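You operate a simulated robot arm through the tools that you are given. There is no shell and no other tool.

You are at the controls of a simulated robot arm. One attempt, no reset.

JOB
Put the roll back, clear the sum, switch off and unplug the charger.
Fine: the roll on the scale goes in the cradle of its band's colour; switch off before unplugging; the plug lies on the bench; leave the other rolls.

It is judged by the outcome, as a careful person would: the job done as asked, and still so three seconds after it is handed in. It fails if anything else is knocked over, pushed out of place, dropped, spilled or broken.

ROBOT AND FRAMES
A 6-joint arm with a three-finger gripper, fixed in place. Base frame: the origin is on the floor under the middle of its stand, x ahead of it, y to its left, z up; the work surface is at about z = 0.62. Lengths are in m, angles in degrees, forces in N, time in s.
It reaches about 1.213 m from its shoulder. Its first joint turns from -166.0 to 166.0 degrees. Payload 4.89 kg.
The tool frame sits at the grasp point between the pads (the TCP): z along the fingers, y along the line on which they close. The tips reach 0.03 m beyond it. The gripper opens to 0.164 m; its body begins 0.125 m behind the TCP.
Orientation is told as [roll, pitch, yaw] about the base's x, y, z axes, in that order, counted from this pose: with the fingers straight down and closing along the base's y, the tool's x points along the base's -x, its y along +y and its z along -z.

CONTROLS
- The arm moves only by the tool arm_command. Its argument "targets" is one flat list of numbers, 7 for each row, row after row: the shift along the base's x, y, z in units of 100 mm (1.0 is 100 mm), then the turn, a rotation vector about the base's x, y, z in units of 180 degrees (1.0 is 180 degrees), then the closure in counts, from 0 (fully open) to 255 (shut). In form: [dx, dy, dz, wx, wy, wz, gripper, dx, dy, dz, wx, wy, wz, gripper, ...]. A call has 1 to 20 rows; each row is the pose to reach, as a shift and turn from the pose commanded when the call began. A call with a number of a shift or a turn outside -1 to 1 is refused whole. A row lasts 0.2 s, in which the tool goes at most 0.05 m and 8.6 degrees; a call with a longer step from one row to the next is refused whole, and so is a gripper value outside its range. A pose out of reach is approached as far as the arm can. The call stops where the force on the tool passes 40 N (or 10 N more than at its start, if that is more) or the arm is blocked; 0.2 s more then pass. Each finger travels about 0.108 m/s and halts on what it meets, pressing with about 36 N; the grip force reading is that of the motor and also rises with nothing between the fingers. The clock runs only during rows and for 0.2 s after the last one: add rows that repeat a pose to give the fingers time. The reply holds the time, the measured pose of the TCP, the force on the tool along the base axes, the opening and the grip force, in the units named above and with some noise, with the torque about the TCP (base axes, N m) and any sound that the robot's microphone picked up.
- Cameras (640 x 400 px; columns grow to the right, rows downward): "scene" is fixed at [0.4004, -0.4993, 1.2169]; the picture's right is [0.75, -0.66, 0.00], its down [-0.21, -0.24, -0.95] and it looks along [0.62, 0.71, -0.32] (base axes); focal length 299 px, centre (320, 200). "wrist" rides on the gripper at [0.076, -0.002, -0.152] in the tool frame; the picture's right is [0.02, 1.00, 0.00], its down [-0.88, 0.02, -0.47] and it looks along [-0.47, 0.01, 0.88] (tool axes); focal length 247 px, centre (320, 200). There is no depth. A picture from a camera that has moved, and an enlarged one, comes with that camera's place and axes in the base frame and with its lens.
- grab_frame(camera): a new picture of that camera. No time passes.
- lift_body(by): moves the trunk up (or, below 0, down) by that many m; the arm rides with it, the base frame stays. It gives what a move gives, with no picture.
- enlarge(camera, box): a new picture of the part [left, top, right, bottom] of that camera's present view, enlarged. No time passes.
- hand_in(): hands the job in; it is judged then, once.

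Nothing tells you positions but the pictures and the camera data. Unless the task says otherwise, let go and move clear before handing in.

The tools are called after "Emit:" as name(argument=value, ...) on one line, values as JSON. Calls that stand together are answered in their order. arm_command: Moves the arm, as the interface text tells. Its arguments: {"type":"object","properties":{"targets":{"type":"array","items":{"type":"number"}}},"required":["targets"]} The other tools are called the same way: lift_body (by) moves the trunk up or down; grab_frame (camera) takes a picture; enlarge (camera, box) takes an enlarged picture of a part of a camera's view; hand_in () hands the job in.

At the start:

```text
time: 0.0
tcp_pos: [0.6496, 0.2633, 1.2102]
tool_rot: [0.0, 0.0, 0.0]
force: [0.3, -0.1, -0.4]
moment: [0.0, 0.03, 0.03]
gripper_width: 0.1639
finger_force: 0.1
trunk travel left (down, up): [-0.075, 0.315]
```

scene: 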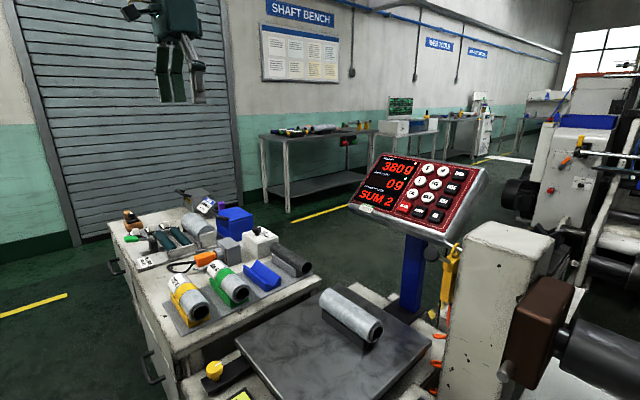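
wrist: 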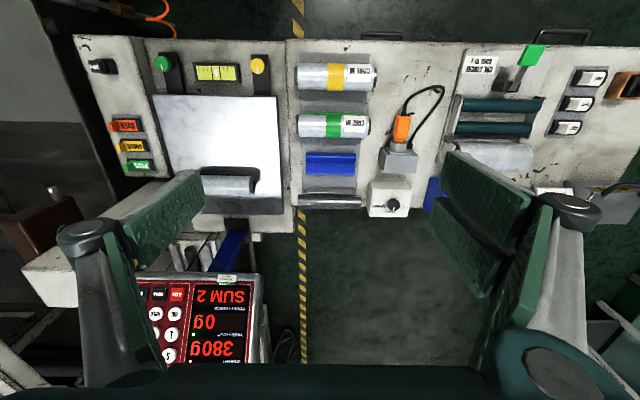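

I see a bench with cradles (yellow, green, blue and a dark one), a scale with a roll on it, a display with a keypad, and a charger with an orange plug. I'll look closer before moving anything.

Emit:
enlarge(camera="scene", box=[340, 140, 500, 240])

Emit:
enlarge(camera="scene", box=[100, 180, 340, 330])

Emit:
enlarge(camera="scene", box=[200, 270, 440, 400])

Emit:
enlarge(camera="wrist", box=[280, 30, 460, 220])

Emit:
enlarge(camera="wrist", box=[70, 30, 300, 240])

Emit:
enlarge(camera="wrist", box=[430, 30, 640, 220])

```text
4.00 times, centred on (420, 190) of scene
camera zoom: at [0.4004, -0.4993, 1.2169], right [0.75, -0.66, 0.0], down [-0.21, -0.24, -0.95], along [0.62, 0.71, -0.32], focal length 1198 px, centre (-80, 240)
```

zoom: 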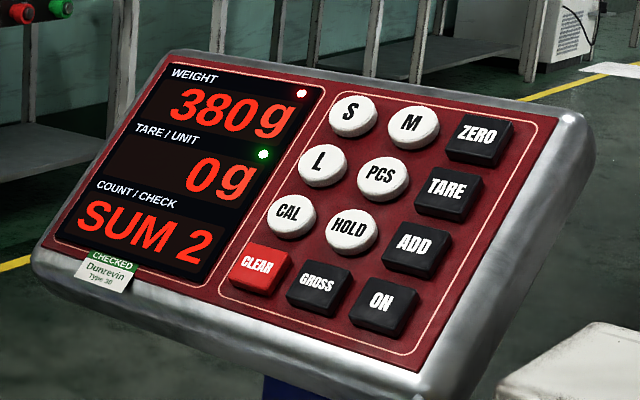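

```text
2.67 times, centred on (220, 255) of scene
camera zoom: at [0.4004, -0.4993, 1.2169], right [0.75, -0.66, 0.0], down [-0.21, -0.24, -0.95], along [0.62, 0.71, -0.32], focal length 798 px, centre (587, 53)
```

zoom: 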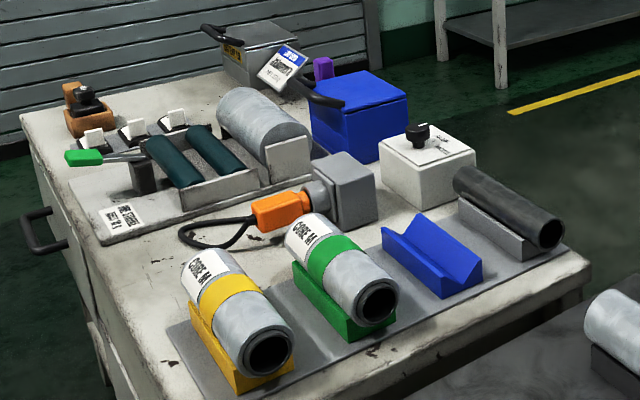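

```text
2.67 times, centred on (320, 335) of scene
camera zoom: at [0.4004, -0.4993, 1.2169], right [0.75, -0.66, 0.0], down [-0.21, -0.24, -0.95], along [0.62, 0.71, -0.32], focal length 798 px, centre (320, -160)
```

zoom: 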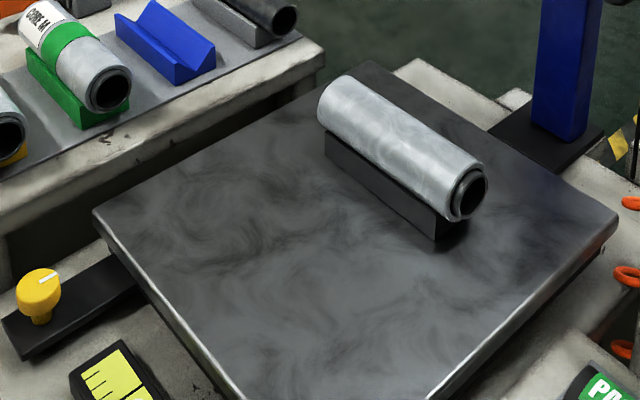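

```text
2.11 times, centred on (370, 125) of wrist
camera zoom: at [0.5739, 0.2606, 1.3633], right [-0.02, 1.0, 0.0], down [0.88, 0.02, 0.47], along [0.47, 0.01, -0.88], focal length 520 px, centre (215, 358)
```

zoom: 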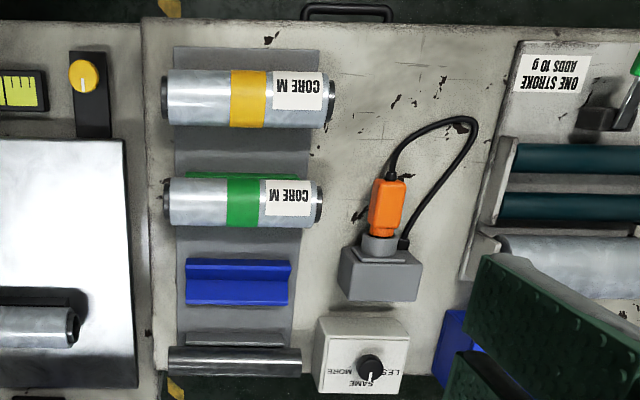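

```text
1.90 times, centred on (185, 135) of wrist
camera zoom: at [0.5739, 0.2606, 1.3633], right [-0.02, 1.0, 0.0], down [0.88, 0.02, 0.47], along [0.47, 0.01, -0.88], focal length 470 px, centre (577, 324)
```

zoom: 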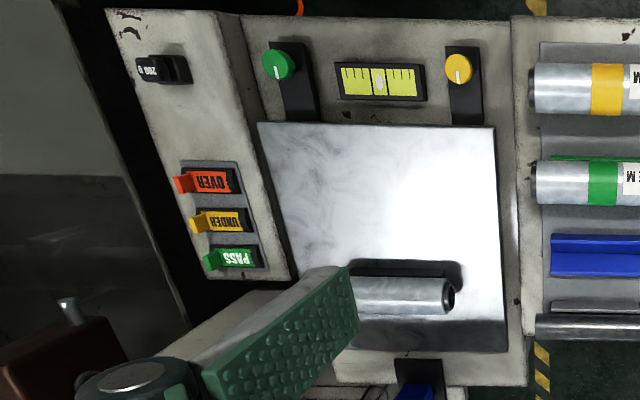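

```text
2.11 times, centred on (535, 125) of wrist
camera zoom: at [0.5739, 0.2606, 1.3633], right [-0.02, 1.0, 0.0], down [0.88, 0.02, 0.47], along [0.47, 0.01, -0.88], focal length 520 px, centre (-133, 358)
```

zoom: 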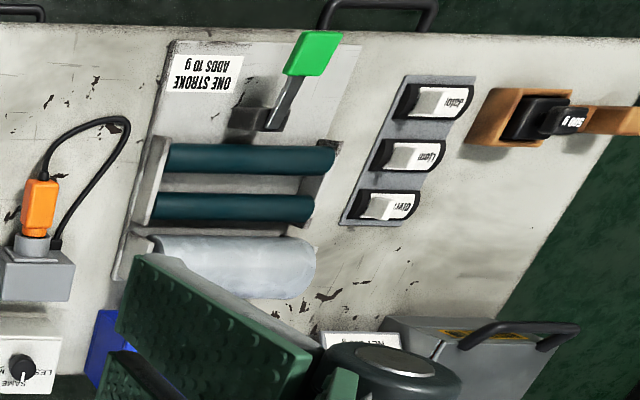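

I need to read the labels at the charger, the switches and the rest of the bench. I'm enlarging those parts further.

Emit:
enlarge(camera="wrist", box=[540, 55, 620, 145])

Emit:
enlarge(camera="wrist", box=[360, 80, 450, 220])

Emit:
enlarge(camera="scene", box=[110, 185, 200, 250])

Emit:
enlarge(camera="scene", box=[180, 185, 290, 275])

Emit:
enlarge(camera="wrist", box=[520, 170, 640, 240])

Emit:
enlarge(camera="scene", box=[400, 230, 640, 400])

Emit:
enlarge(camera="wrist", box=[120, 260, 280, 370])

Emit:
enlarge(camera="scene", box=[310, 280, 400, 350])

```text
4.44 times, centred on (580, 100) of wrist
camera zoom: at [0.5739, 0.2606, 1.3633], right [-0.02, 1.0, 0.0], down [0.88, 0.02, 0.47], along [0.47, 0.01, -0.88], focal length 1098 px, centre (-836, 644)
```

zoom: 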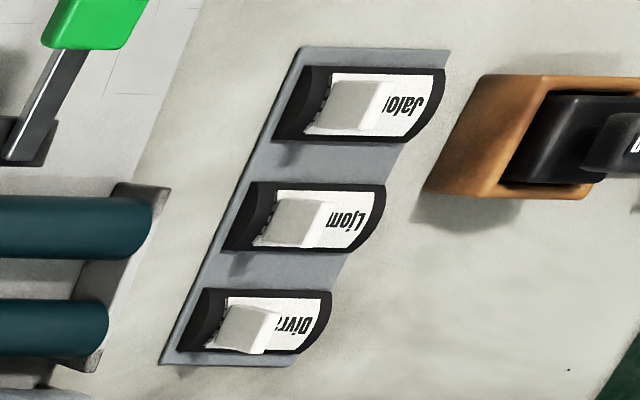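

```text
2.86 times, centred on (405, 150) of wrist
camera zoom: at [0.5739, 0.2606, 1.3633], right [-0.02, 1.0, 0.0], down [0.88, 0.02, 0.47], along [0.47, 0.01, -0.88], focal length 706 px, centre (77, 343)
```

zoom: 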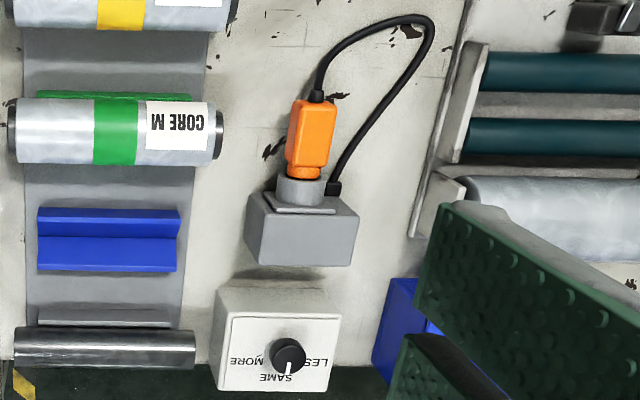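

```text
6.15 times, centred on (155, 218) of scene
camera zoom: at [0.4004, -0.4993, 1.2169], right [0.75, -0.66, 0.0], down [-0.21, -0.24, -0.95], along [0.62, 0.71, -0.32], focal length 1842 px, centre (1335, 92)
```

zoom: 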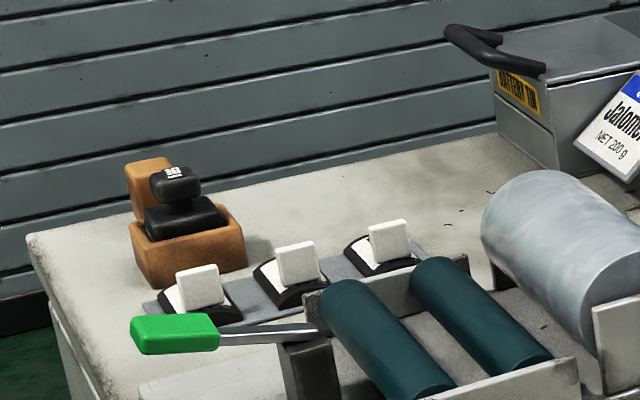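

```text
4.44 times, centred on (235, 230) of scene
camera zoom: at [0.4004, -0.4993, 1.2169], right [0.75, -0.66, 0.0], down [-0.21, -0.24, -0.95], along [0.62, 0.71, -0.32], focal length 1331 px, centre (698, 67)
```

zoom: 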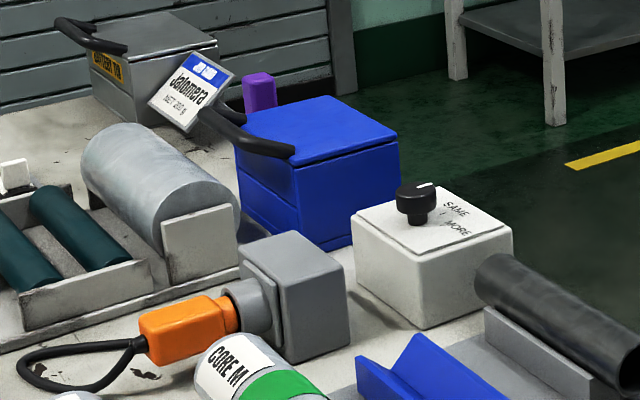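

```text
5.33 times, centred on (580, 205) of wrist
camera zoom: at [0.5739, 0.2606, 1.3633], right [-0.02, 1.0, 0.0], down [0.88, 0.02, 0.47], along [0.47, 0.01, -0.88], focal length 1317 px, centre (-1067, 173)
```

zoom: 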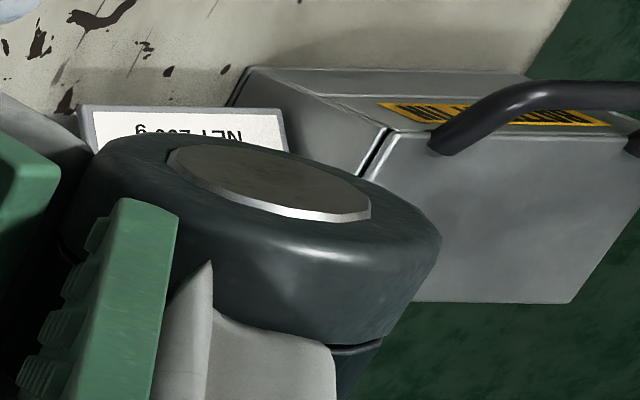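

```text
2.35 times, centred on (520, 315) of scene
camera zoom: at [0.4004, -0.4993, 1.2169], right [0.75, -0.66, 0.0], down [-0.21, -0.24, -0.95], along [0.62, 0.71, -0.32], focal length 704 px, centre (-151, -71)
```

zoom: 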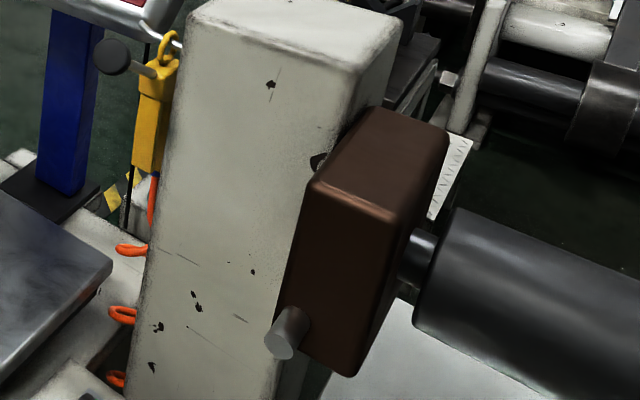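

```text
3.64 times, centred on (200, 315) of wrist
camera zoom: at [0.5739, 0.2606, 1.3633], right [-0.02, 1.0, 0.0], down [0.88, 0.02, 0.47], along [0.47, 0.01, -0.88], focal length 898 px, centre (756, -218)
```

zoom: 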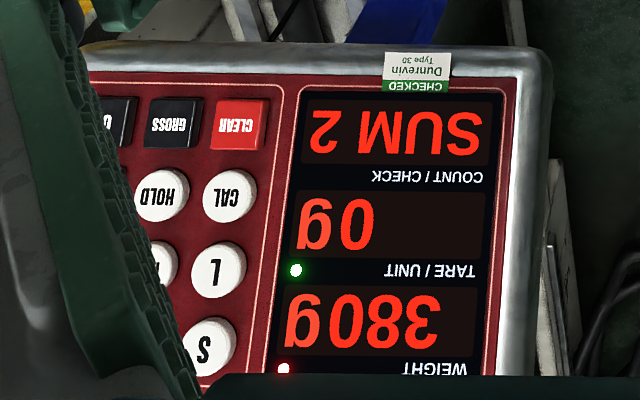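

```text
5.71 times, centred on (355, 315) of scene
camera zoom: at [0.4004, -0.4993, 1.2169], right [0.75, -0.66, 0.0], down [-0.21, -0.24, -0.95], along [0.62, 0.71, -0.32], focal length 1711 px, centre (120, -457)
```

zoom: 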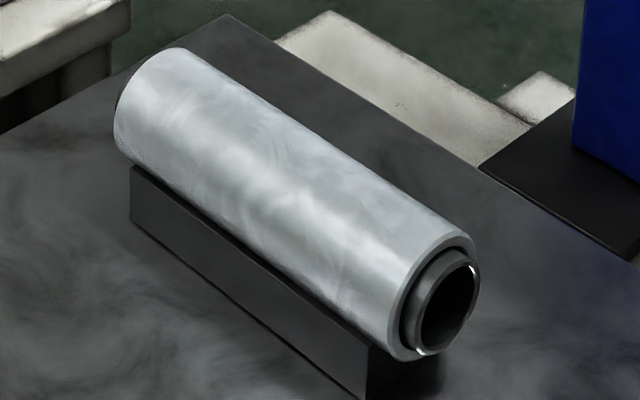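

The CLEAR key works out at about (1.07, -0.08, 0.94), and the roll on the scale near (0.88, -0.06, 0.68) with its axis along y. Before I plan the key press, I'll look at the gripper's shape.

Emit:
enlarge(camera="scene", box=[100, 0, 260, 120])

Emit:
enlarge(camera="wrist", box=[0, 150, 640, 400])

```text
3.33 times, centred on (180, 60) of scene
camera zoom: at [0.4004, -0.4993, 1.2169], right [0.75, -0.66, 0.0], down [-0.21, -0.24, -0.95], along [0.62, 0.71, -0.32], focal length 998 px, centre (787, 667)
```

zoom: 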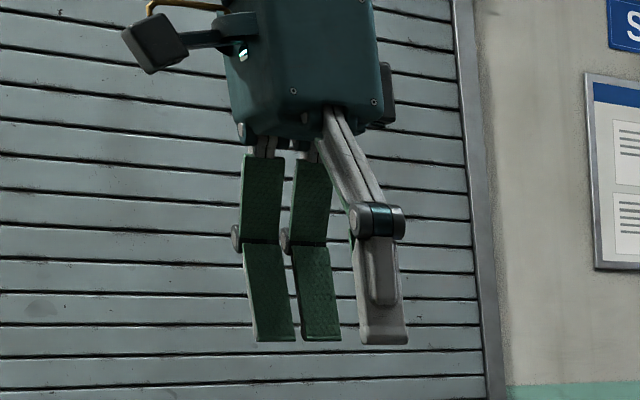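

```text
1.00 times, centred on (320, 275) of wrist (not enlarged: the box is as wide or as high as the picture)
camera zoom: at [0.5739, 0.2606, 1.3633], right [-0.02, 1.0, 0.0], down [0.88, 0.02, 0.47], along [0.47, 0.01, -0.88], focal length 247 px, centre (320, 125)
```

zoom: 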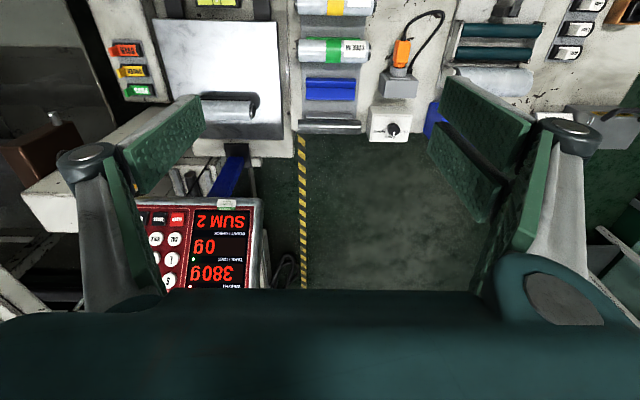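

Nothing on the roll shows a coloured band yet, and I haven't found the charger's switch. I'll bring the wrist camera over the charger, which sits around (0.75, 0.5).

Emit:
arm_command(targets=[-0.167, 0.395, -0.183, 0, 0, 0, 0, -0.333, 0.79, -0.367, 0, 0, 0, 0, -0.5, 1.0, -0.55, 0, 0, 0, 0, -0.667, 1.0, -0.733, 0, 0, 0, 0, -0.8, 1.0, -0.9, 0, 0, 0, 0])

Emit:
arm_command(targets=[0, 0.4, 0, 0, 0, 0, 0, 0, 0.8, 0, 0, 0, 0, 0, 0, 1.0, 0, 0, 0, 0, 0, 0, 1.0, 0, 0, 0, 0, 0])

Emit:
grab_frame(camera="wrist")

Emit:
grab_frame(camera="scene")

```text
time: 1.2
tcp_pos: [0.5707, 0.3645, 1.1195]
tool_rot: [0.0, 0.0, 0.0]
force: [0.5, -0.1, -0.3]
moment: [-0.03, 0.05, -0.01]
gripper_width: 0.164
finger_force: 0.0
trunk travel left (down, up): [-0.075, 0.315]
```

```text
time: 2.2
tcp_pos: [0.571, 0.4643, 1.1206]
tool_rot: [0.0, -0.1, -0.1]
force: [0.5, 0.2, -0.5]
moment: [0.03, 0.04, 0.0]
gripper_width: 0.1639
finger_force: 0.0
trunk travel left (down, up): [-0.075, 0.315]
```

```text
taken
camera wrist: at [0.4942, 0.4609, 1.2731], right [-0.02, 1.0, 0.0], down [0.88, 0.02, 0.47], along [0.47, 0.01, -0.88], focal length 247 px, centre (320, 200)
```

wrist: 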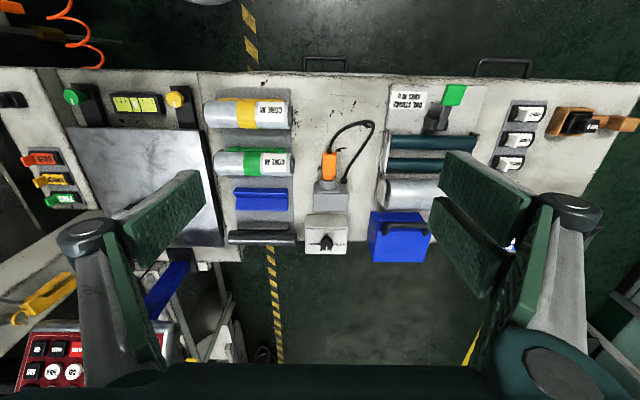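

```text
taken
```

scene: 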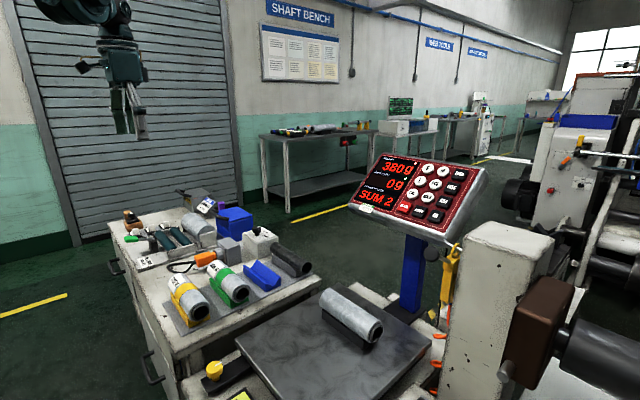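

The charger area is now mid-picture. I'm enlarging the socket, plug, cable and the boxes around it.

Emit:
enlarge(camera="wrist", box=[295, 110, 385, 260])

Emit:
enlarge(camera="wrist", box=[480, 80, 640, 180])

Emit:
enlarge(camera="wrist", box=[360, 180, 460, 270])

```text
2.67 times, centred on (340, 185) of wrist
camera zoom: at [0.4942, 0.4609, 1.2731], right [-0.02, 1.0, 0.0], down [0.88, 0.02, 0.47], along [0.47, 0.01, -0.88], focal length 659 px, centre (267, 240)
```

zoom: 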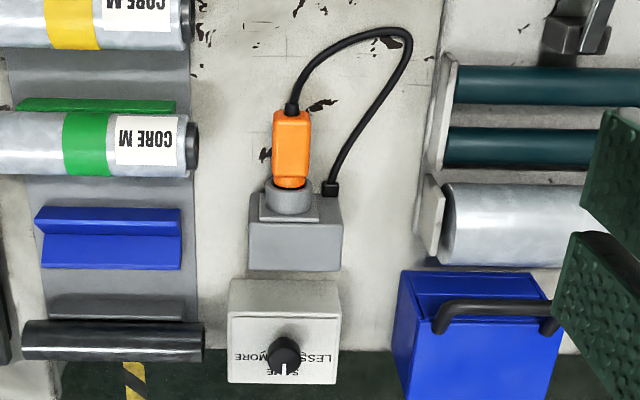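

```text
4.00 times, centred on (560, 130) of wrist
camera zoom: at [0.4942, 0.4609, 1.2731], right [-0.02, 1.0, 0.0], down [0.88, 0.02, 0.47], along [0.47, 0.01, -0.88], focal length 988 px, centre (-640, 480)
```

zoom: 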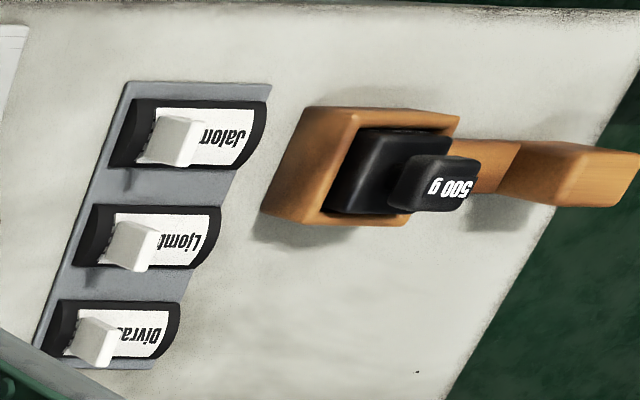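

```text
4.44 times, centred on (410, 225) of wrist
camera zoom: at [0.4942, 0.4609, 1.2731], right [-0.02, 1.0, 0.0], down [0.88, 0.02, 0.47], along [0.47, 0.01, -0.88], focal length 1098 px, centre (-80, 89)
```

zoom: 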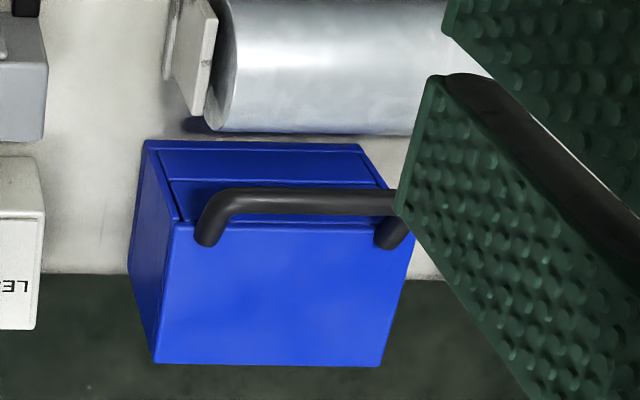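

There's no switch on the near or top side of the socket. I'll move further left (+y) to see the BATTERY box and its label.

Emit:
arm_command(targets=[0, 0.4, 0, 0, 0, 0, 0, 0, 0.8, 0, 0, 0, 0, 0, 0, 1.0, 0, 0, 0, 0, 0])

Emit:
arm_command(targets=[0, 0.4, 0, 0, 0, 0, 0, 0, 0.8, 0, 0, 0, 0, 0, 0, 1.0, 0, 0, 0, 0, 0])

Emit:
arm_command(targets=[0, 0.4, 0, 0, 0, 0, 0, 0, 0.8, 0, 0, 0, 0, 0, 0, 1.0, 0, 0, 0, 0, 0])

Emit:
grab_frame(camera="wrist")

```text
time: 3.0
tcp_pos: [0.571, 0.5632, 1.1207]
tool_rot: [0.0, -0.1, 0.0]
force: [0.2, -1.8, 0.3]
moment: [0.19, -0.03, 0.01]
gripper_width: 0.1638
finger_force: 0.0
trunk travel left (down, up): [-0.075, 0.315]
```

```text
time: 3.8
tcp_pos: [0.5708, 0.6627, 1.1196]
tool_rot: [-0.1, 0.1, 0.1]
force: [-0.3, -1.1, 0.4]
moment: [0.22, 0.05, 0.0]
gripper_width: 0.1639
finger_force: 0.0
trunk travel left (down, up): [-0.075, 0.315]
```

```text
time: 4.6
tcp_pos: [0.5707, 0.7631, 1.1196]
tool_rot: [0.0, -0.1, 0.0]
force: [0.3, -1.7, 0.6]
moment: [0.19, 0.08, 0.0]
gripper_width: 0.1639
finger_force: 0.1
trunk travel left (down, up): [-0.075, 0.315]
```

```text
taken
camera wrist: at [0.4943, 0.7601, 1.2733], right [-0.02, 1.0, 0.0], down [0.88, 0.02, 0.47], along [0.47, 0.01, -0.88], focal length 247 px, centre (320, 200)
```

wrist: 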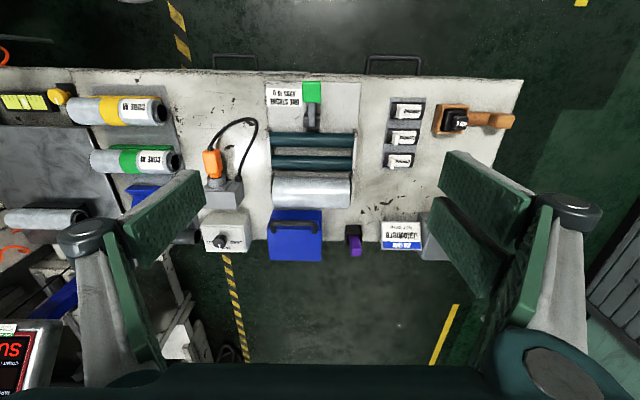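

Emit:
enlarge(camera="wrist", box=[190, 100, 280, 260])

Emit:
enlarge(camera="wrist", box=[330, 190, 480, 280])

Emit:
enlarge(camera="wrist", box=[260, 70, 420, 200])

Emit:
enlarge(camera="wrist", box=[0, 170, 240, 330])

```text
2.50 times, centred on (235, 180) of wrist
camera zoom: at [0.4943, 0.7601, 1.2733], right [-0.02, 1.0, 0.0], down [0.88, 0.02, 0.47], along [0.47, 0.01, -0.88], focal length 617 px, centre (532, 250)
```

zoom: 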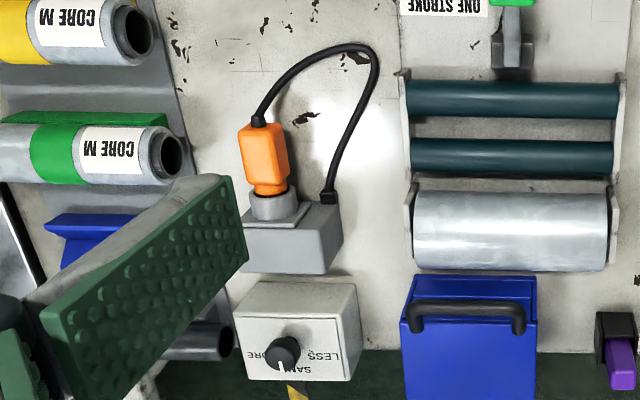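

```text
4.27 times, centred on (405, 235) of wrist
camera zoom: at [0.4943, 0.7601, 1.2733], right [-0.02, 1.0, 0.0], down [0.88, 0.02, 0.47], along [0.47, 0.01, -0.88], focal length 1054 px, centre (-43, 51)
```

zoom: 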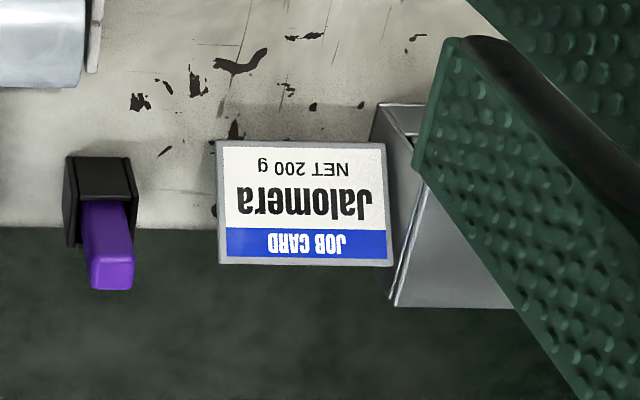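

```text
3.08 times, centred on (340, 135) of wrist
camera zoom: at [0.4943, 0.7601, 1.2733], right [-0.02, 1.0, 0.0], down [0.88, 0.02, 0.47], along [0.47, 0.01, -0.88], focal length 760 px, centre (258, 400)
```

zoom: 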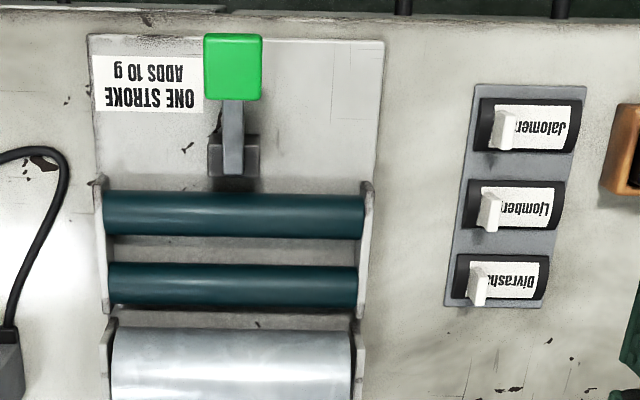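

```text
2.50 times, centred on (120, 250) of wrist
camera zoom: at [0.4943, 0.7601, 1.2733], right [-0.02, 1.0, 0.0], down [0.88, 0.02, 0.47], along [0.47, 0.01, -0.88], focal length 617 px, centre (820, 75)
```

zoom: 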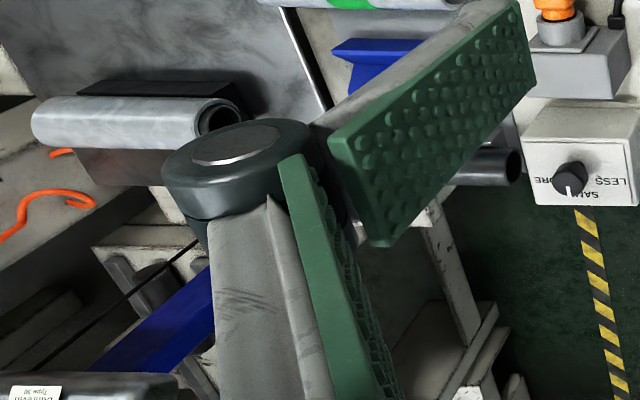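

A purple paddle sits on a black base, and next to it is a grey box with a "BATTERY..." label. I'm reading those from the scene camera at the highest zoom, along with the yellow device and post on the right.

Emit:
enlarge(camera="scene", box=[170, 183, 220, 213])

Emit:
enlarge(camera="scene", box=[205, 190, 255, 225])

Emit:
enlarge(camera="scene", box=[410, 220, 480, 360])

Emit:
enlarge(camera="scene", box=[195, 225, 250, 275])

Emit:
enlarge(camera="scene", box=[380, 360, 460, 400])

```text
12.80 times, centred on (195, 198) of scene
camera zoom: at [0.4004, -0.4993, 1.2169], right [0.75, -0.66, 0.0], down [-0.21, -0.24, -0.95], along [0.62, 0.71, -0.32], focal length 3832 px, centre (1920, 226)
```

zoom: 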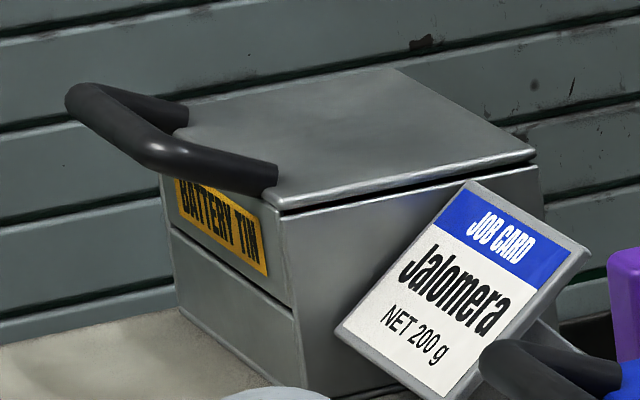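

```text
11.43 times, centred on (230, 208) of scene
camera zoom: at [0.4004, -0.4993, 1.2169], right [0.75, -0.66, 0.0], down [-0.21, -0.24, -0.95], along [0.62, 0.71, -0.32], focal length 3422 px, centre (1349, 114)
```

zoom: 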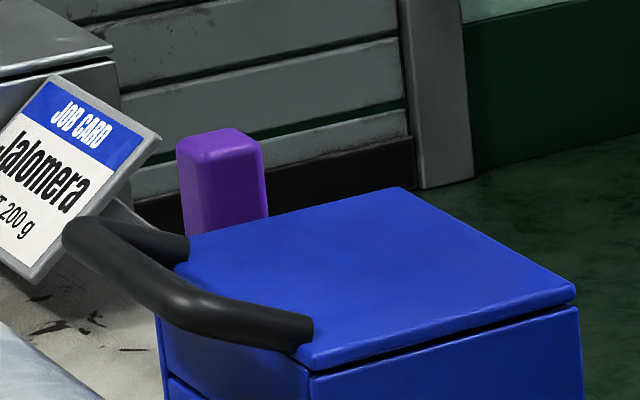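

```text
2.86 times, centred on (445, 290) of scene
camera zoom: at [0.4004, -0.4993, 1.2169], right [0.75, -0.66, 0.0], down [-0.21, -0.24, -0.95], along [0.62, 0.71, -0.32], focal length 855 px, centre (-37, -57)
```

zoom: 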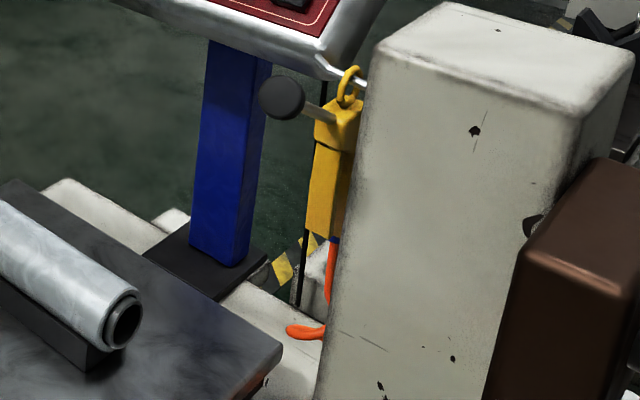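

```text
8.00 times, centred on (222, 250) of scene
camera zoom: at [0.4004, -0.4993, 1.2169], right [0.75, -0.66, 0.0], down [-0.21, -0.24, -0.95], along [0.62, 0.71, -0.32], focal length 2395 px, centre (1100, -200)
```

zoom: 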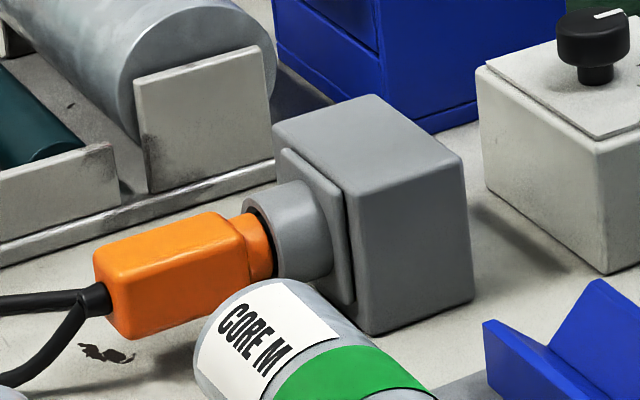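

```text
8.00 times, centred on (420, 380) of scene
camera zoom: at [0.4004, -0.4993, 1.2169], right [0.75, -0.66, 0.0], down [-0.21, -0.24, -0.95], along [0.62, 0.71, -0.32], focal length 2395 px, centre (-480, -1240)
```

zoom: 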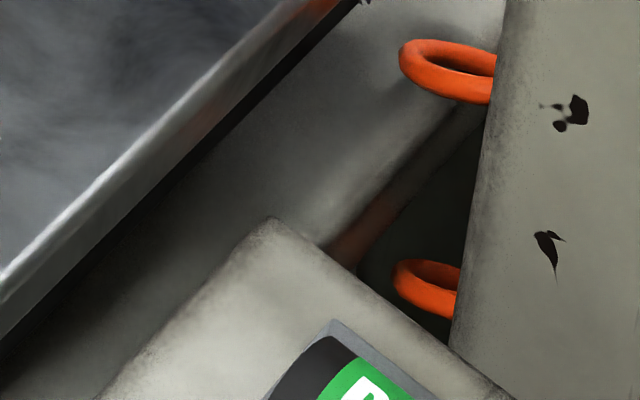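

I haven't seen a switch on any of the faces visible so far. I'll turn the tool around so the wrist camera looks back towards the robot and shows the far faces of the socket, boxes and purple item.

Emit:
arm_command(targets=[0.05, -0.05, 0, 0, 0, 0.047, 0, 0.1, -0.1, 0, 0, 0, 0.094, 0, 0.15, -0.15, 0, 0, 0, 0.141, 0, 0.2, -0.2, 0, 0, 0, 0.188, 0, 0.25, -0.25, 0, 0, 0, 0.235, 0, 0.3, -0.3, 0, 0, 0, 0.282, 0, 0.35, -0.35, 0, 0, 0, 0.329, 0, 0.4, -0.4, 0, 0, 0, 0.376, 0, 0.45, -0.45, 0, 0, 0, 0.423, 0, 0.5, -0.5, 0, 0, 0, 0.47, 0, 0.55, -0.55, 0, 0, 0, 0.517, 0, 0.6, -0.6, 0, 0, 0, 0.564, 0, 0.65, -0.65, 0, 0, 0, 0.611, 0, 0.7, -0.7, 0, 0, 0, 0.658, 0, 0.75, -0.75, 0, 0, 0, 0.705, 0, 0.8, -0.8, 0, 0, 0, 0.752, 0, 0.85, -0.85, 0, 0, 0, 0.799, 0, 0.9, -0.9, 0, 0, 0, 0.846, 0, 0.95, -0.95, 0, 0, 0, 0.893, 0, 1.0, -1.0, 0, 0, 0, 0.94, 0])

Emit:
grab_frame(camera="wrist")

```text
time: 8.8
tcp_pos: [0.6698, 0.6639, 1.1209]
tool_rot: [0.0, 0.0, 169.3]
force: [-0.6, 0.0, 0.8]
moment: [-0.04, -0.06, 0.01]
gripper_width: 0.1643
finger_force: 0.1
trunk travel left (down, up): [-0.075, 0.315]
```

```text
taken
camera wrist: at [0.7456, 0.6502, 1.2735], right [-0.16, -0.99, 0.0], down [-0.87, 0.14, 0.47], along [-0.47, 0.08, -0.88], focal length 247 px, centre (320, 200)
```

wrist: 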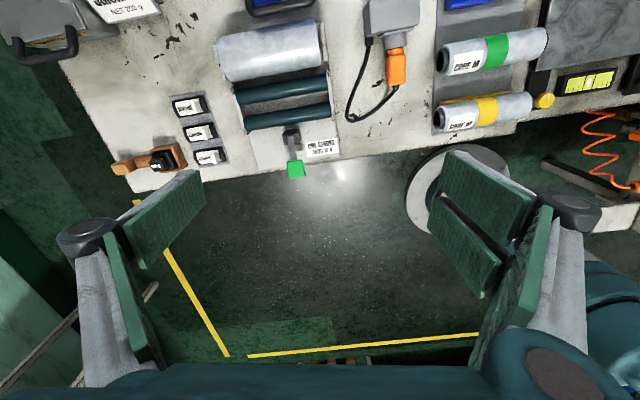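

The rotation worked. I'll move +x so the camera gets beyond the far bench edge.

Emit:
arm_command(targets=[0.4, -0.1, 0, 0, 0, 0, 0, 0.8, -0.2, 0, 0, 0, 0, 0, 1.0, -0.3, 0, 0, 0, 0, 0])

Emit:
arm_command(targets=[0.4, -0.1, 0, 0, 0, 0, 0, 0.8, -0.2, 0, 0, 0, 0, 0, 1.0, -0.3, 0, 0, 0, 0, 0])

Emit:
arm_command(targets=[0.4, -0.1, 0, 0, 0, 0, 0, 0.8, -0.2, 0, 0, 0, 0, 0, 1.0, -0.3, 0, 0, 0, 0, 0])

Emit:
grab_frame(camera="wrist")

```text
time: 9.6
tcp_pos: [0.7691, 0.6335, 1.12]
tool_rot: [0.0, 0.0, 169.2]
force: [-1.5, 0.6, 0.2]
moment: [-0.15, -0.21, -0.01]
gripper_width: 0.1638
finger_force: 0.1
trunk travel left (down, up): [-0.075, 0.315]
```

```text
time: 10.4
tcp_pos: [0.8698, 0.6033, 1.1187]
tool_rot: [0.0, 0.0, 169.2]
force: [-1.0, 1.1, 0.5]
moment: [-0.11, -0.18, 0.03]
gripper_width: 0.1638
finger_force: 0.0
trunk travel left (down, up): [-0.075, 0.315]
```

```text
time: 11.2
tcp_pos: [0.9701, 0.5719, 1.1208]
tool_rot: [0.0, -0.1, 169.2]
force: [-0.9, 0.7, 0.4]
moment: [-0.09, -0.13, -0.01]
gripper_width: 0.1639
finger_force: 0.2
trunk travel left (down, up): [-0.075, 0.315]
```

```text
taken
camera wrist: at [1.0459, 0.5593, 1.2731], right [-0.17, -0.99, 0.0], down [-0.87, 0.15, 0.47], along [-0.47, 0.08, -0.88], focal length 247 px, centre (320, 200)
```

wrist: 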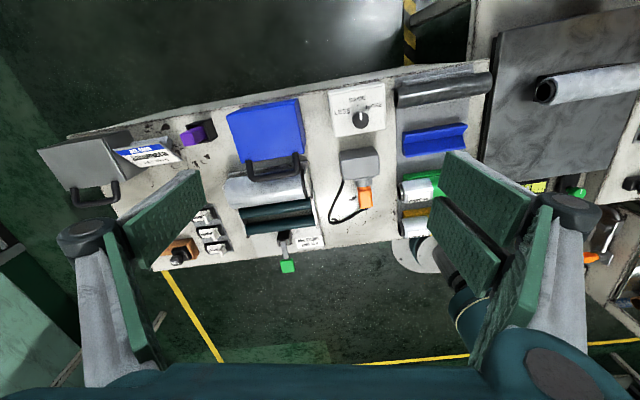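

Emit:
enlarge(camera="wrist", box=[310, 70, 420, 230])

Emit:
enlarge(camera="wrist", box=[110, 100, 310, 190])

Emit:
enlarge(camera="wrist", box=[530, 50, 640, 130])

Emit:
enlarge(camera="wrist", box=[560, 160, 640, 310])

Emit:
enlarge(camera="wrist", box=[30, 120, 180, 220])

```text
2.50 times, centred on (365, 150) of wrist
camera zoom: at [1.0459, 0.5593, 1.2731], right [-0.17, -0.99, 0.0], down [-0.87, 0.15, 0.47], along [-0.47, 0.08, -0.88], focal length 617 px, centre (208, 325)
```

zoom: 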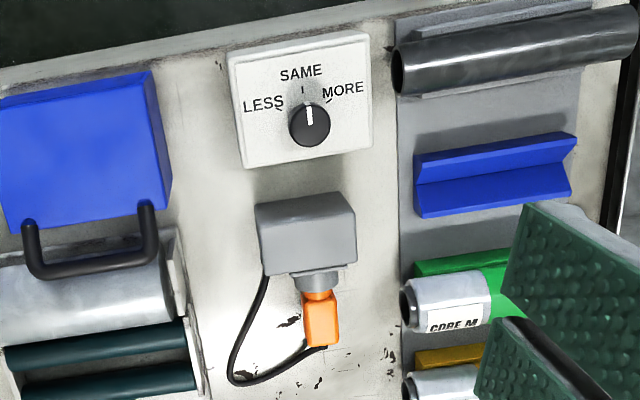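

```text
3.20 times, centred on (210, 145) of wrist
camera zoom: at [1.0459, 0.5593, 1.2731], right [-0.17, -0.99, 0.0], down [-0.87, 0.15, 0.47], along [-0.47, 0.08, -0.88], focal length 790 px, centre (672, 376)
```

zoom: 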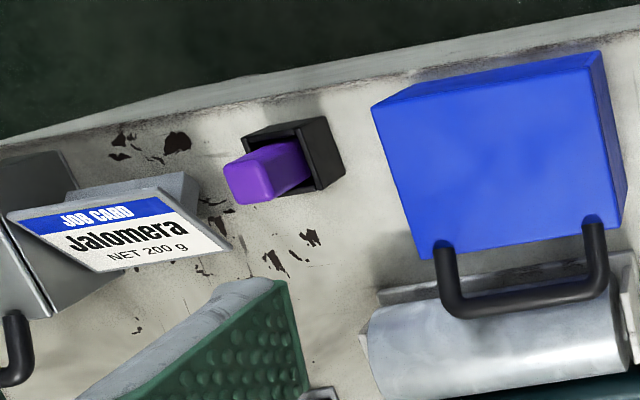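

```text
5.00 times, centred on (585, 90) of wrist
camera zoom: at [1.0459, 0.5593, 1.2731], right [-0.17, -0.99, 0.0], down [-0.87, 0.15, 0.47], along [-0.47, 0.08, -0.88], focal length 1235 px, centre (-1005, 750)
```

zoom: 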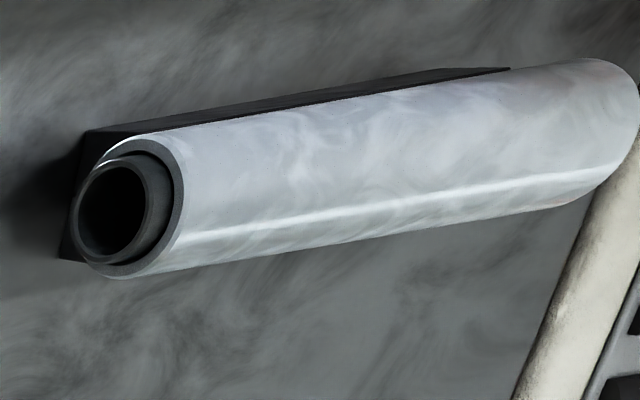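

```text
2.67 times, centred on (600, 235) of wrist
camera zoom: at [1.0459, 0.5593, 1.2731], right [-0.17, -0.99, 0.0], down [-0.87, 0.15, 0.47], along [-0.47, 0.08, -0.88], focal length 659 px, centre (-427, 107)
```

zoom: 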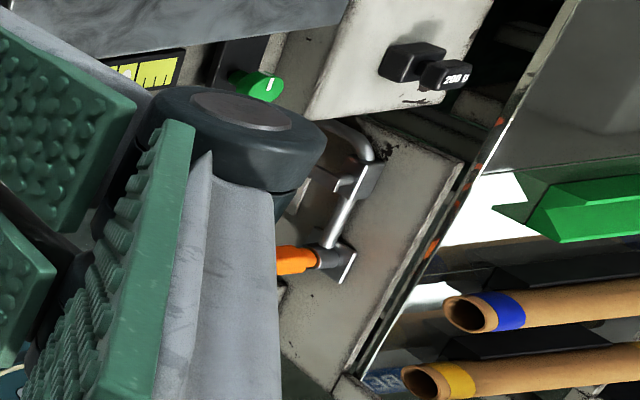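

```text
4.00 times, centred on (105, 170) of wrist
camera zoom: at [1.0459, 0.5593, 1.2731], right [-0.17, -0.99, 0.0], down [-0.87, 0.15, 0.47], along [-0.47, 0.08, -0.88], focal length 988 px, centre (1180, 320)
```

zoom: 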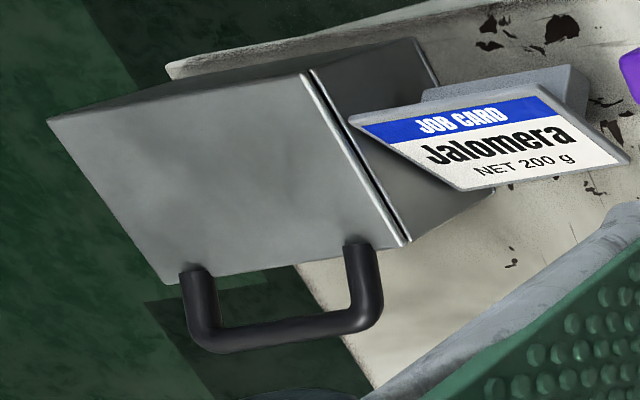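

The purple item is a USB-like block in a holder, and the only thing plugged in on this bench is the orange plug in the grey box. There's a second area on the right (−y) I haven't seen, so I'll turn the camera that way and move over to inspect it.

Emit:
arm_command(targets=[-0.08, -0.08, 0.08, 0, 0, 0.046, 0, -0.16, -0.16, 0.16, 0, 0, 0.092, 0, -0.25, -0.25, 0.25, 0, 0, 0.138, 0, -0.33, -0.33, 0.33, 0, 0, 0.184, 0, -0.41, -0.41, 0.41, 0, 0, 0.23, 0, -0.5, -0.5, 0.5, 0, 0, 0.276, 0, -0.58, -0.58, 0.58, 0, 0, 0.322, 0, -0.66, -0.66, 0.66, 0, 0, 0.368, 0, -0.75, -0.75, 0.75, 0, 0, 0.414, 0, -0.83, -0.83, 0.83, 0, 0, 0.46, 0, -0.91, -0.91, 0.91, 0, 0, 0.506, 0, -1.0, -1.0, 1.0, 0, 0, 0.56, 0])

Emit:
grab_frame(camera="wrist")

```text
refused: row 12 steps farther than a row can; nothing moved
```

```text
taken
camera wrist: at [1.0459, 0.5593, 1.2731], right [-0.17, -0.99, 0.0], down [-0.87, 0.15, 0.47], along [-0.47, 0.08, -0.88], focal length 247 px, centre (320, 200)
```

wrist: 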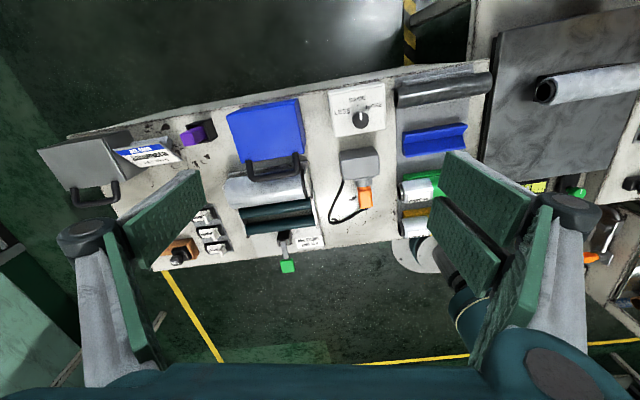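

One row stepped too far, so that call was refused. I'm sending the same move again with even steps.

Emit:
arm_command(targets=[-0.08, -0.08, 0.08, 0, 0, 0.047, 0, -0.16, -0.16, 0.16, 0, 0, 0.094, 0, -0.25, -0.25, 0.25, 0, 0, 0.141, 0, -0.33, -0.33, 0.33, 0, 0, 0.188, 0, -0.41, -0.41, 0.41, 0, 0, 0.235, 0, -0.5, -0.5, 0.5, 0, 0, 0.282, 0, -0.58, -0.58, 0.58, 0, 0, 0.329, 0, -0.66, -0.66, 0.66, 0, 0, 0.376, 0, -0.75, -0.75, 0.75, 0, 0, 0.423, 0, -0.83, -0.83, 0.83, 0, 0, 0.47, 0, -0.91, -0.91, 0.91, 0, 0, 0.516, 0, -1.0, -1.0, 1.0, 0, 0, 0.56, 0])

Emit:
arm_command(targets=[-0.3, -0.35, 0, 0, 0, 0, 0, -0.6, -0.7, 0, 0, 0, 0, 0, -0.9, -1.0, 0, 0, 0, 0, 0])

Emit:
arm_command(targets=[0, -0.4, 0.1, 0, 0, 0, 0, 0, -0.8, 0.2, 0, 0, 0, 0, 0, -1.0, 0.3, 0, 0, 0, 0])

Emit:
arm_command(targets=[0, -0.4, 0.1, 0, 0, 0, 0, 0, -0.8, 0.2, 0, 0, 0, 0, 0, -1.0, 0.3, 0, 0, 0, 0])

Emit:
grab_frame(camera="wrist")

```text
time: 13.8
tcp_pos: [0.7521, 0.6523, 1.2013]
tool_rot: [10.6, 5.3, -141.6]
force: [-14.1, 8.3, 4.0]
moment: [-1.33, -2.11, -0.05]
gripper_width: 0.164
finger_force: 0.0
out of reach, approached as far as the arm can: row 5, 6, 7, 8, 9, 10, 11, 12
trunk travel left (down, up): [-0.075, 0.315]
```

```text
time: 14.6
tcp_pos: [0.6664, 0.5516, 1.1995]
tool_rot: [10.5, 5.1, -142.0]
force: [1.1, 0.9, -1.2]
moment: [-0.23, 0.29, -0.04]
gripper_width: 0.164
finger_force: 0.0
trunk travel left (down, up): [-0.075, 0.315]
```

```text
time: 15.4
tcp_pos: [0.6435, 0.478, 1.2293]
tool_rot: [11.3, 5.6, -144.3]
force: [0.6, 3.8, -2.0]
moment: [-0.53, 0.09, -0.07]
gripper_width: 0.164
finger_force: 0.1
out of reach, approached as far as the arm can: row 1, 2, 3
trunk travel left (down, up): [-0.075, 0.315]
```

```text
time: 16.2
tcp_pos: [0.6093, 0.4183, 1.26]
tool_rot: [11.8, 5.9, -145.3]
force: [2.8, 0.7, -1.4]
moment: [-0.07, 0.16, -0.02]
gripper_width: 0.1638
finger_force: 0.0
out of reach, approached as far as the arm can: row 1, 2, 3
trunk travel left (down, up): [-0.075, 0.315]
```

```text
taken
camera wrist: at [0.6401, 0.4797, 1.4162], right [0.56, -0.81, 0.21], down [-0.81, -0.46, 0.37], along [-0.2, -0.37, -0.91], focal length 247 px, centre (320, 200)
```

wrist: 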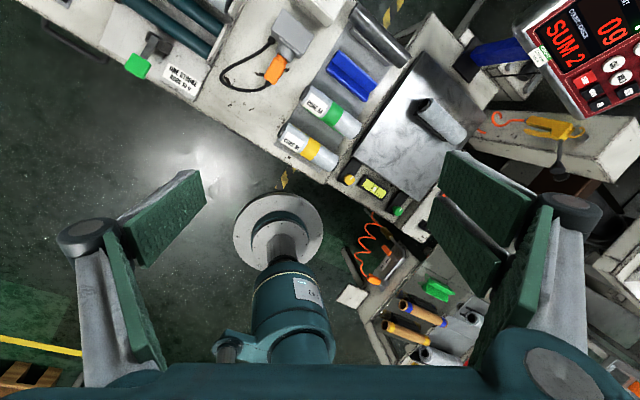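

The wrist joint reached its limit on that turn. Even so, this view shows a side table on the robot's right with tubes and an orange coil cable, so I'm enlarging that.

Emit:
enlarge(camera="wrist", box=[330, 200, 500, 370])

Emit:
enlarge(camera="wrist", box=[470, 80, 640, 220])

Emit:
enlarge(camera="wrist", box=[330, 210, 420, 310])

```text
2.35 times, centred on (415, 285) of wrist
camera zoom: at [0.6401, 0.4797, 1.4162], right [0.56, -0.81, 0.21], down [-0.81, -0.46, 0.37], along [-0.2, -0.37, -0.91], focal length 581 px, centre (96, 0)
```

zoom: 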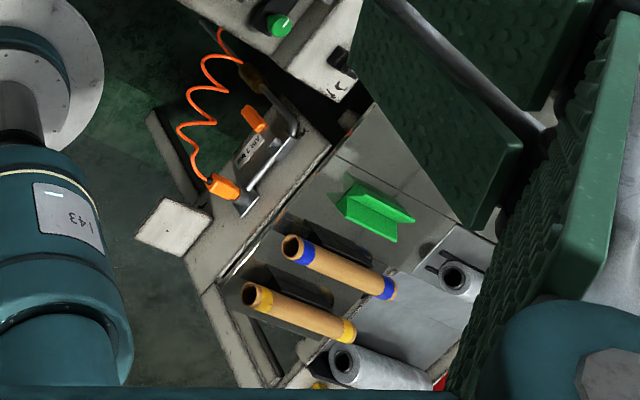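

```text
2.86 times, centred on (555, 150) of wrist
camera zoom: at [0.6401, 0.4797, 1.4162], right [0.56, -0.81, 0.21], down [-0.81, -0.46, 0.37], along [-0.2, -0.37, -0.91], focal length 706 px, centre (-351, 343)
```

zoom: 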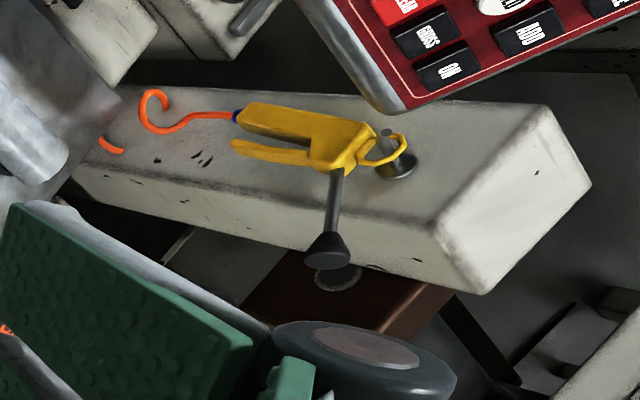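

```text
4.00 times, centred on (375, 260) of wrist
camera zoom: at [0.6401, 0.4797, 1.4162], right [0.56, -0.81, 0.21], down [-0.81, -0.46, 0.37], along [-0.2, -0.37, -0.91], focal length 988 px, centre (100, -40)
```

zoom: 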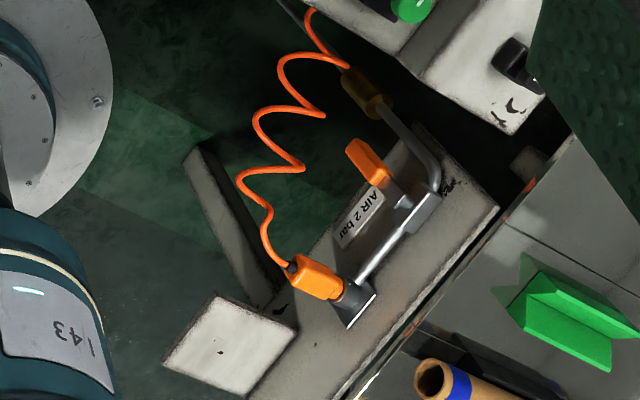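

There's an air valve labelled "AIR 2 bar" with an orange coupling, and a side table with cradles and tubes. I'll unwind the wrist the other way, level the tool, then inspect that area.

Emit:
arm_command(targets=[0, -0.05, 0, 0, 0, -0.047, 0, 0, -0.1, 0, 0, 0, -0.094, 0, 0, -0.15, 0, 0, 0, -0.141, 0, 0, -0.2, 0, 0, 0, -0.188, 0, 0, -0.25, 0, 0, 0, -0.235, 0, 0, -0.3, 0, 0, 0, -0.282, 0, 0, -0.35, 0, 0, 0, -0.329, 0, 0, -0.4, 0, 0, 0, -0.376, 0, 0, -0.45, 0, 0, 0, -0.423, 0, 0, -0.5, 0, 0, 0, -0.47, 0, 0, -0.55, 0, 0, 0, -0.517, 0, 0, -0.6, 0, 0, 0, -0.564, 0, 0, -0.65, 0, 0, 0, -0.611, 0, 0, -0.7, 0, 0, 0, -0.658, 0, 0, -0.75, 0, 0, 0, -0.705, 0, 0, -0.8, 0, 0, 0, -0.752, 0, 0, -0.85, 0, 0, 0, -0.799, 0, 0, -0.9, 0, 0, 0, -0.846, 0, 0, -0.95, 0, 0, 0, -0.893, 0])

```text
time: 20.2
tcp_pos: [0.6082, 0.3242, 1.2575]
tool_rot: [11.7, 6.1, 53.8]
force: [-0.3, 0.1, 0.4]
moment: [-0.06, 0.0, 0.0]
gripper_width: 0.164
finger_force: 0.0
trunk travel left (down, up): [-0.075, 0.315]
```

Emit:
arm_command(targets=[0, -0.2, 0, -0.0058, -0.0362, 0, 0, 0, -0.4, 0, -0.0116, -0.0724, 0, 0, 0, -0.6, 0, -0.0116, -0.0724, 0, 0])

Emit:
arm_command(targets=[0, -0.05, 0, 0, 0, -0.047, 0, 0, -0.1, 0, 0, 0, -0.094, 0, 0, -0.15, 0, 0, 0, -0.141, 0, 0, -0.2, 0, 0, 0, -0.188, 0, 0, -0.25, 0, 0, 0, -0.235, 0, 0, -0.3, 0, 0, 0, -0.282, 0, 0, -0.35, 0, 0, 0, -0.329, 0, 0, -0.4, 0, 0, 0, -0.376, 0, 0, -0.45, 0, 0, 0, -0.423, 0, 0, -0.5, 0, 0, 0, -0.47, 0, 0, -0.55, 0, 0, 0, -0.517, 0, 0, -0.6, 0, 0, 0, -0.564, 0, 0, -0.65, 0, 0, 0, -0.611, 0, 0, -0.7, 0, 0, 0, -0.658, 0, 0, -0.75, 0, 0, 0, -0.705, 0, 0, -0.8, 0, 0, 0, -0.752, 0, 0, -0.85, 0, 0, 0, -0.796, 0])

Emit:
grab_frame(camera="wrist")

```text
time: 21.0
tcp_pos: [0.6093, 0.2637, 1.2595]
tool_rot: [0.0, -0.1, 53.3]
force: [0.1, -0.3, 0.4]
moment: [-0.06, 0.03, 0.02]
gripper_width: 0.1642
finger_force: 0.1
trunk travel left (down, up): [-0.075, 0.315]
```

```text
time: 24.6
tcp_pos: [0.6095, 0.1786, 1.2584]
tool_rot: [0.1, 0.0, -90.1]
force: [0.4, -0.2, 0.1]
moment: [-0.01, 0.03, 0.02]
gripper_width: 0.1639
finger_force: 0.0
trunk travel left (down, up): [-0.075, 0.315]
```

```text
taken
camera wrist: at [0.6073, 0.2546, 1.4118], right [1.0, 0.02, 0.0], down [0.02, -0.88, 0.47], along [0.01, -0.47, -0.88], focal length 247 px, centre (320, 200)
```

wrist: 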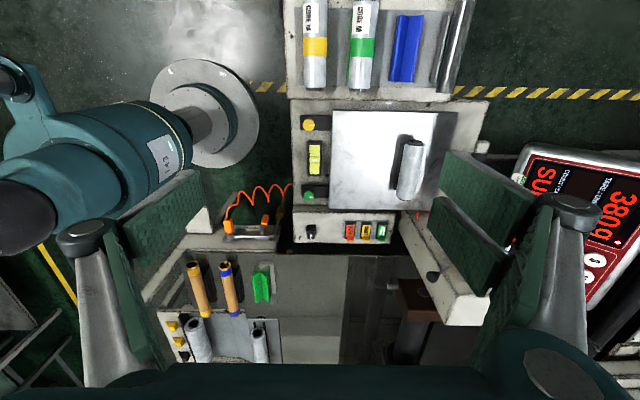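

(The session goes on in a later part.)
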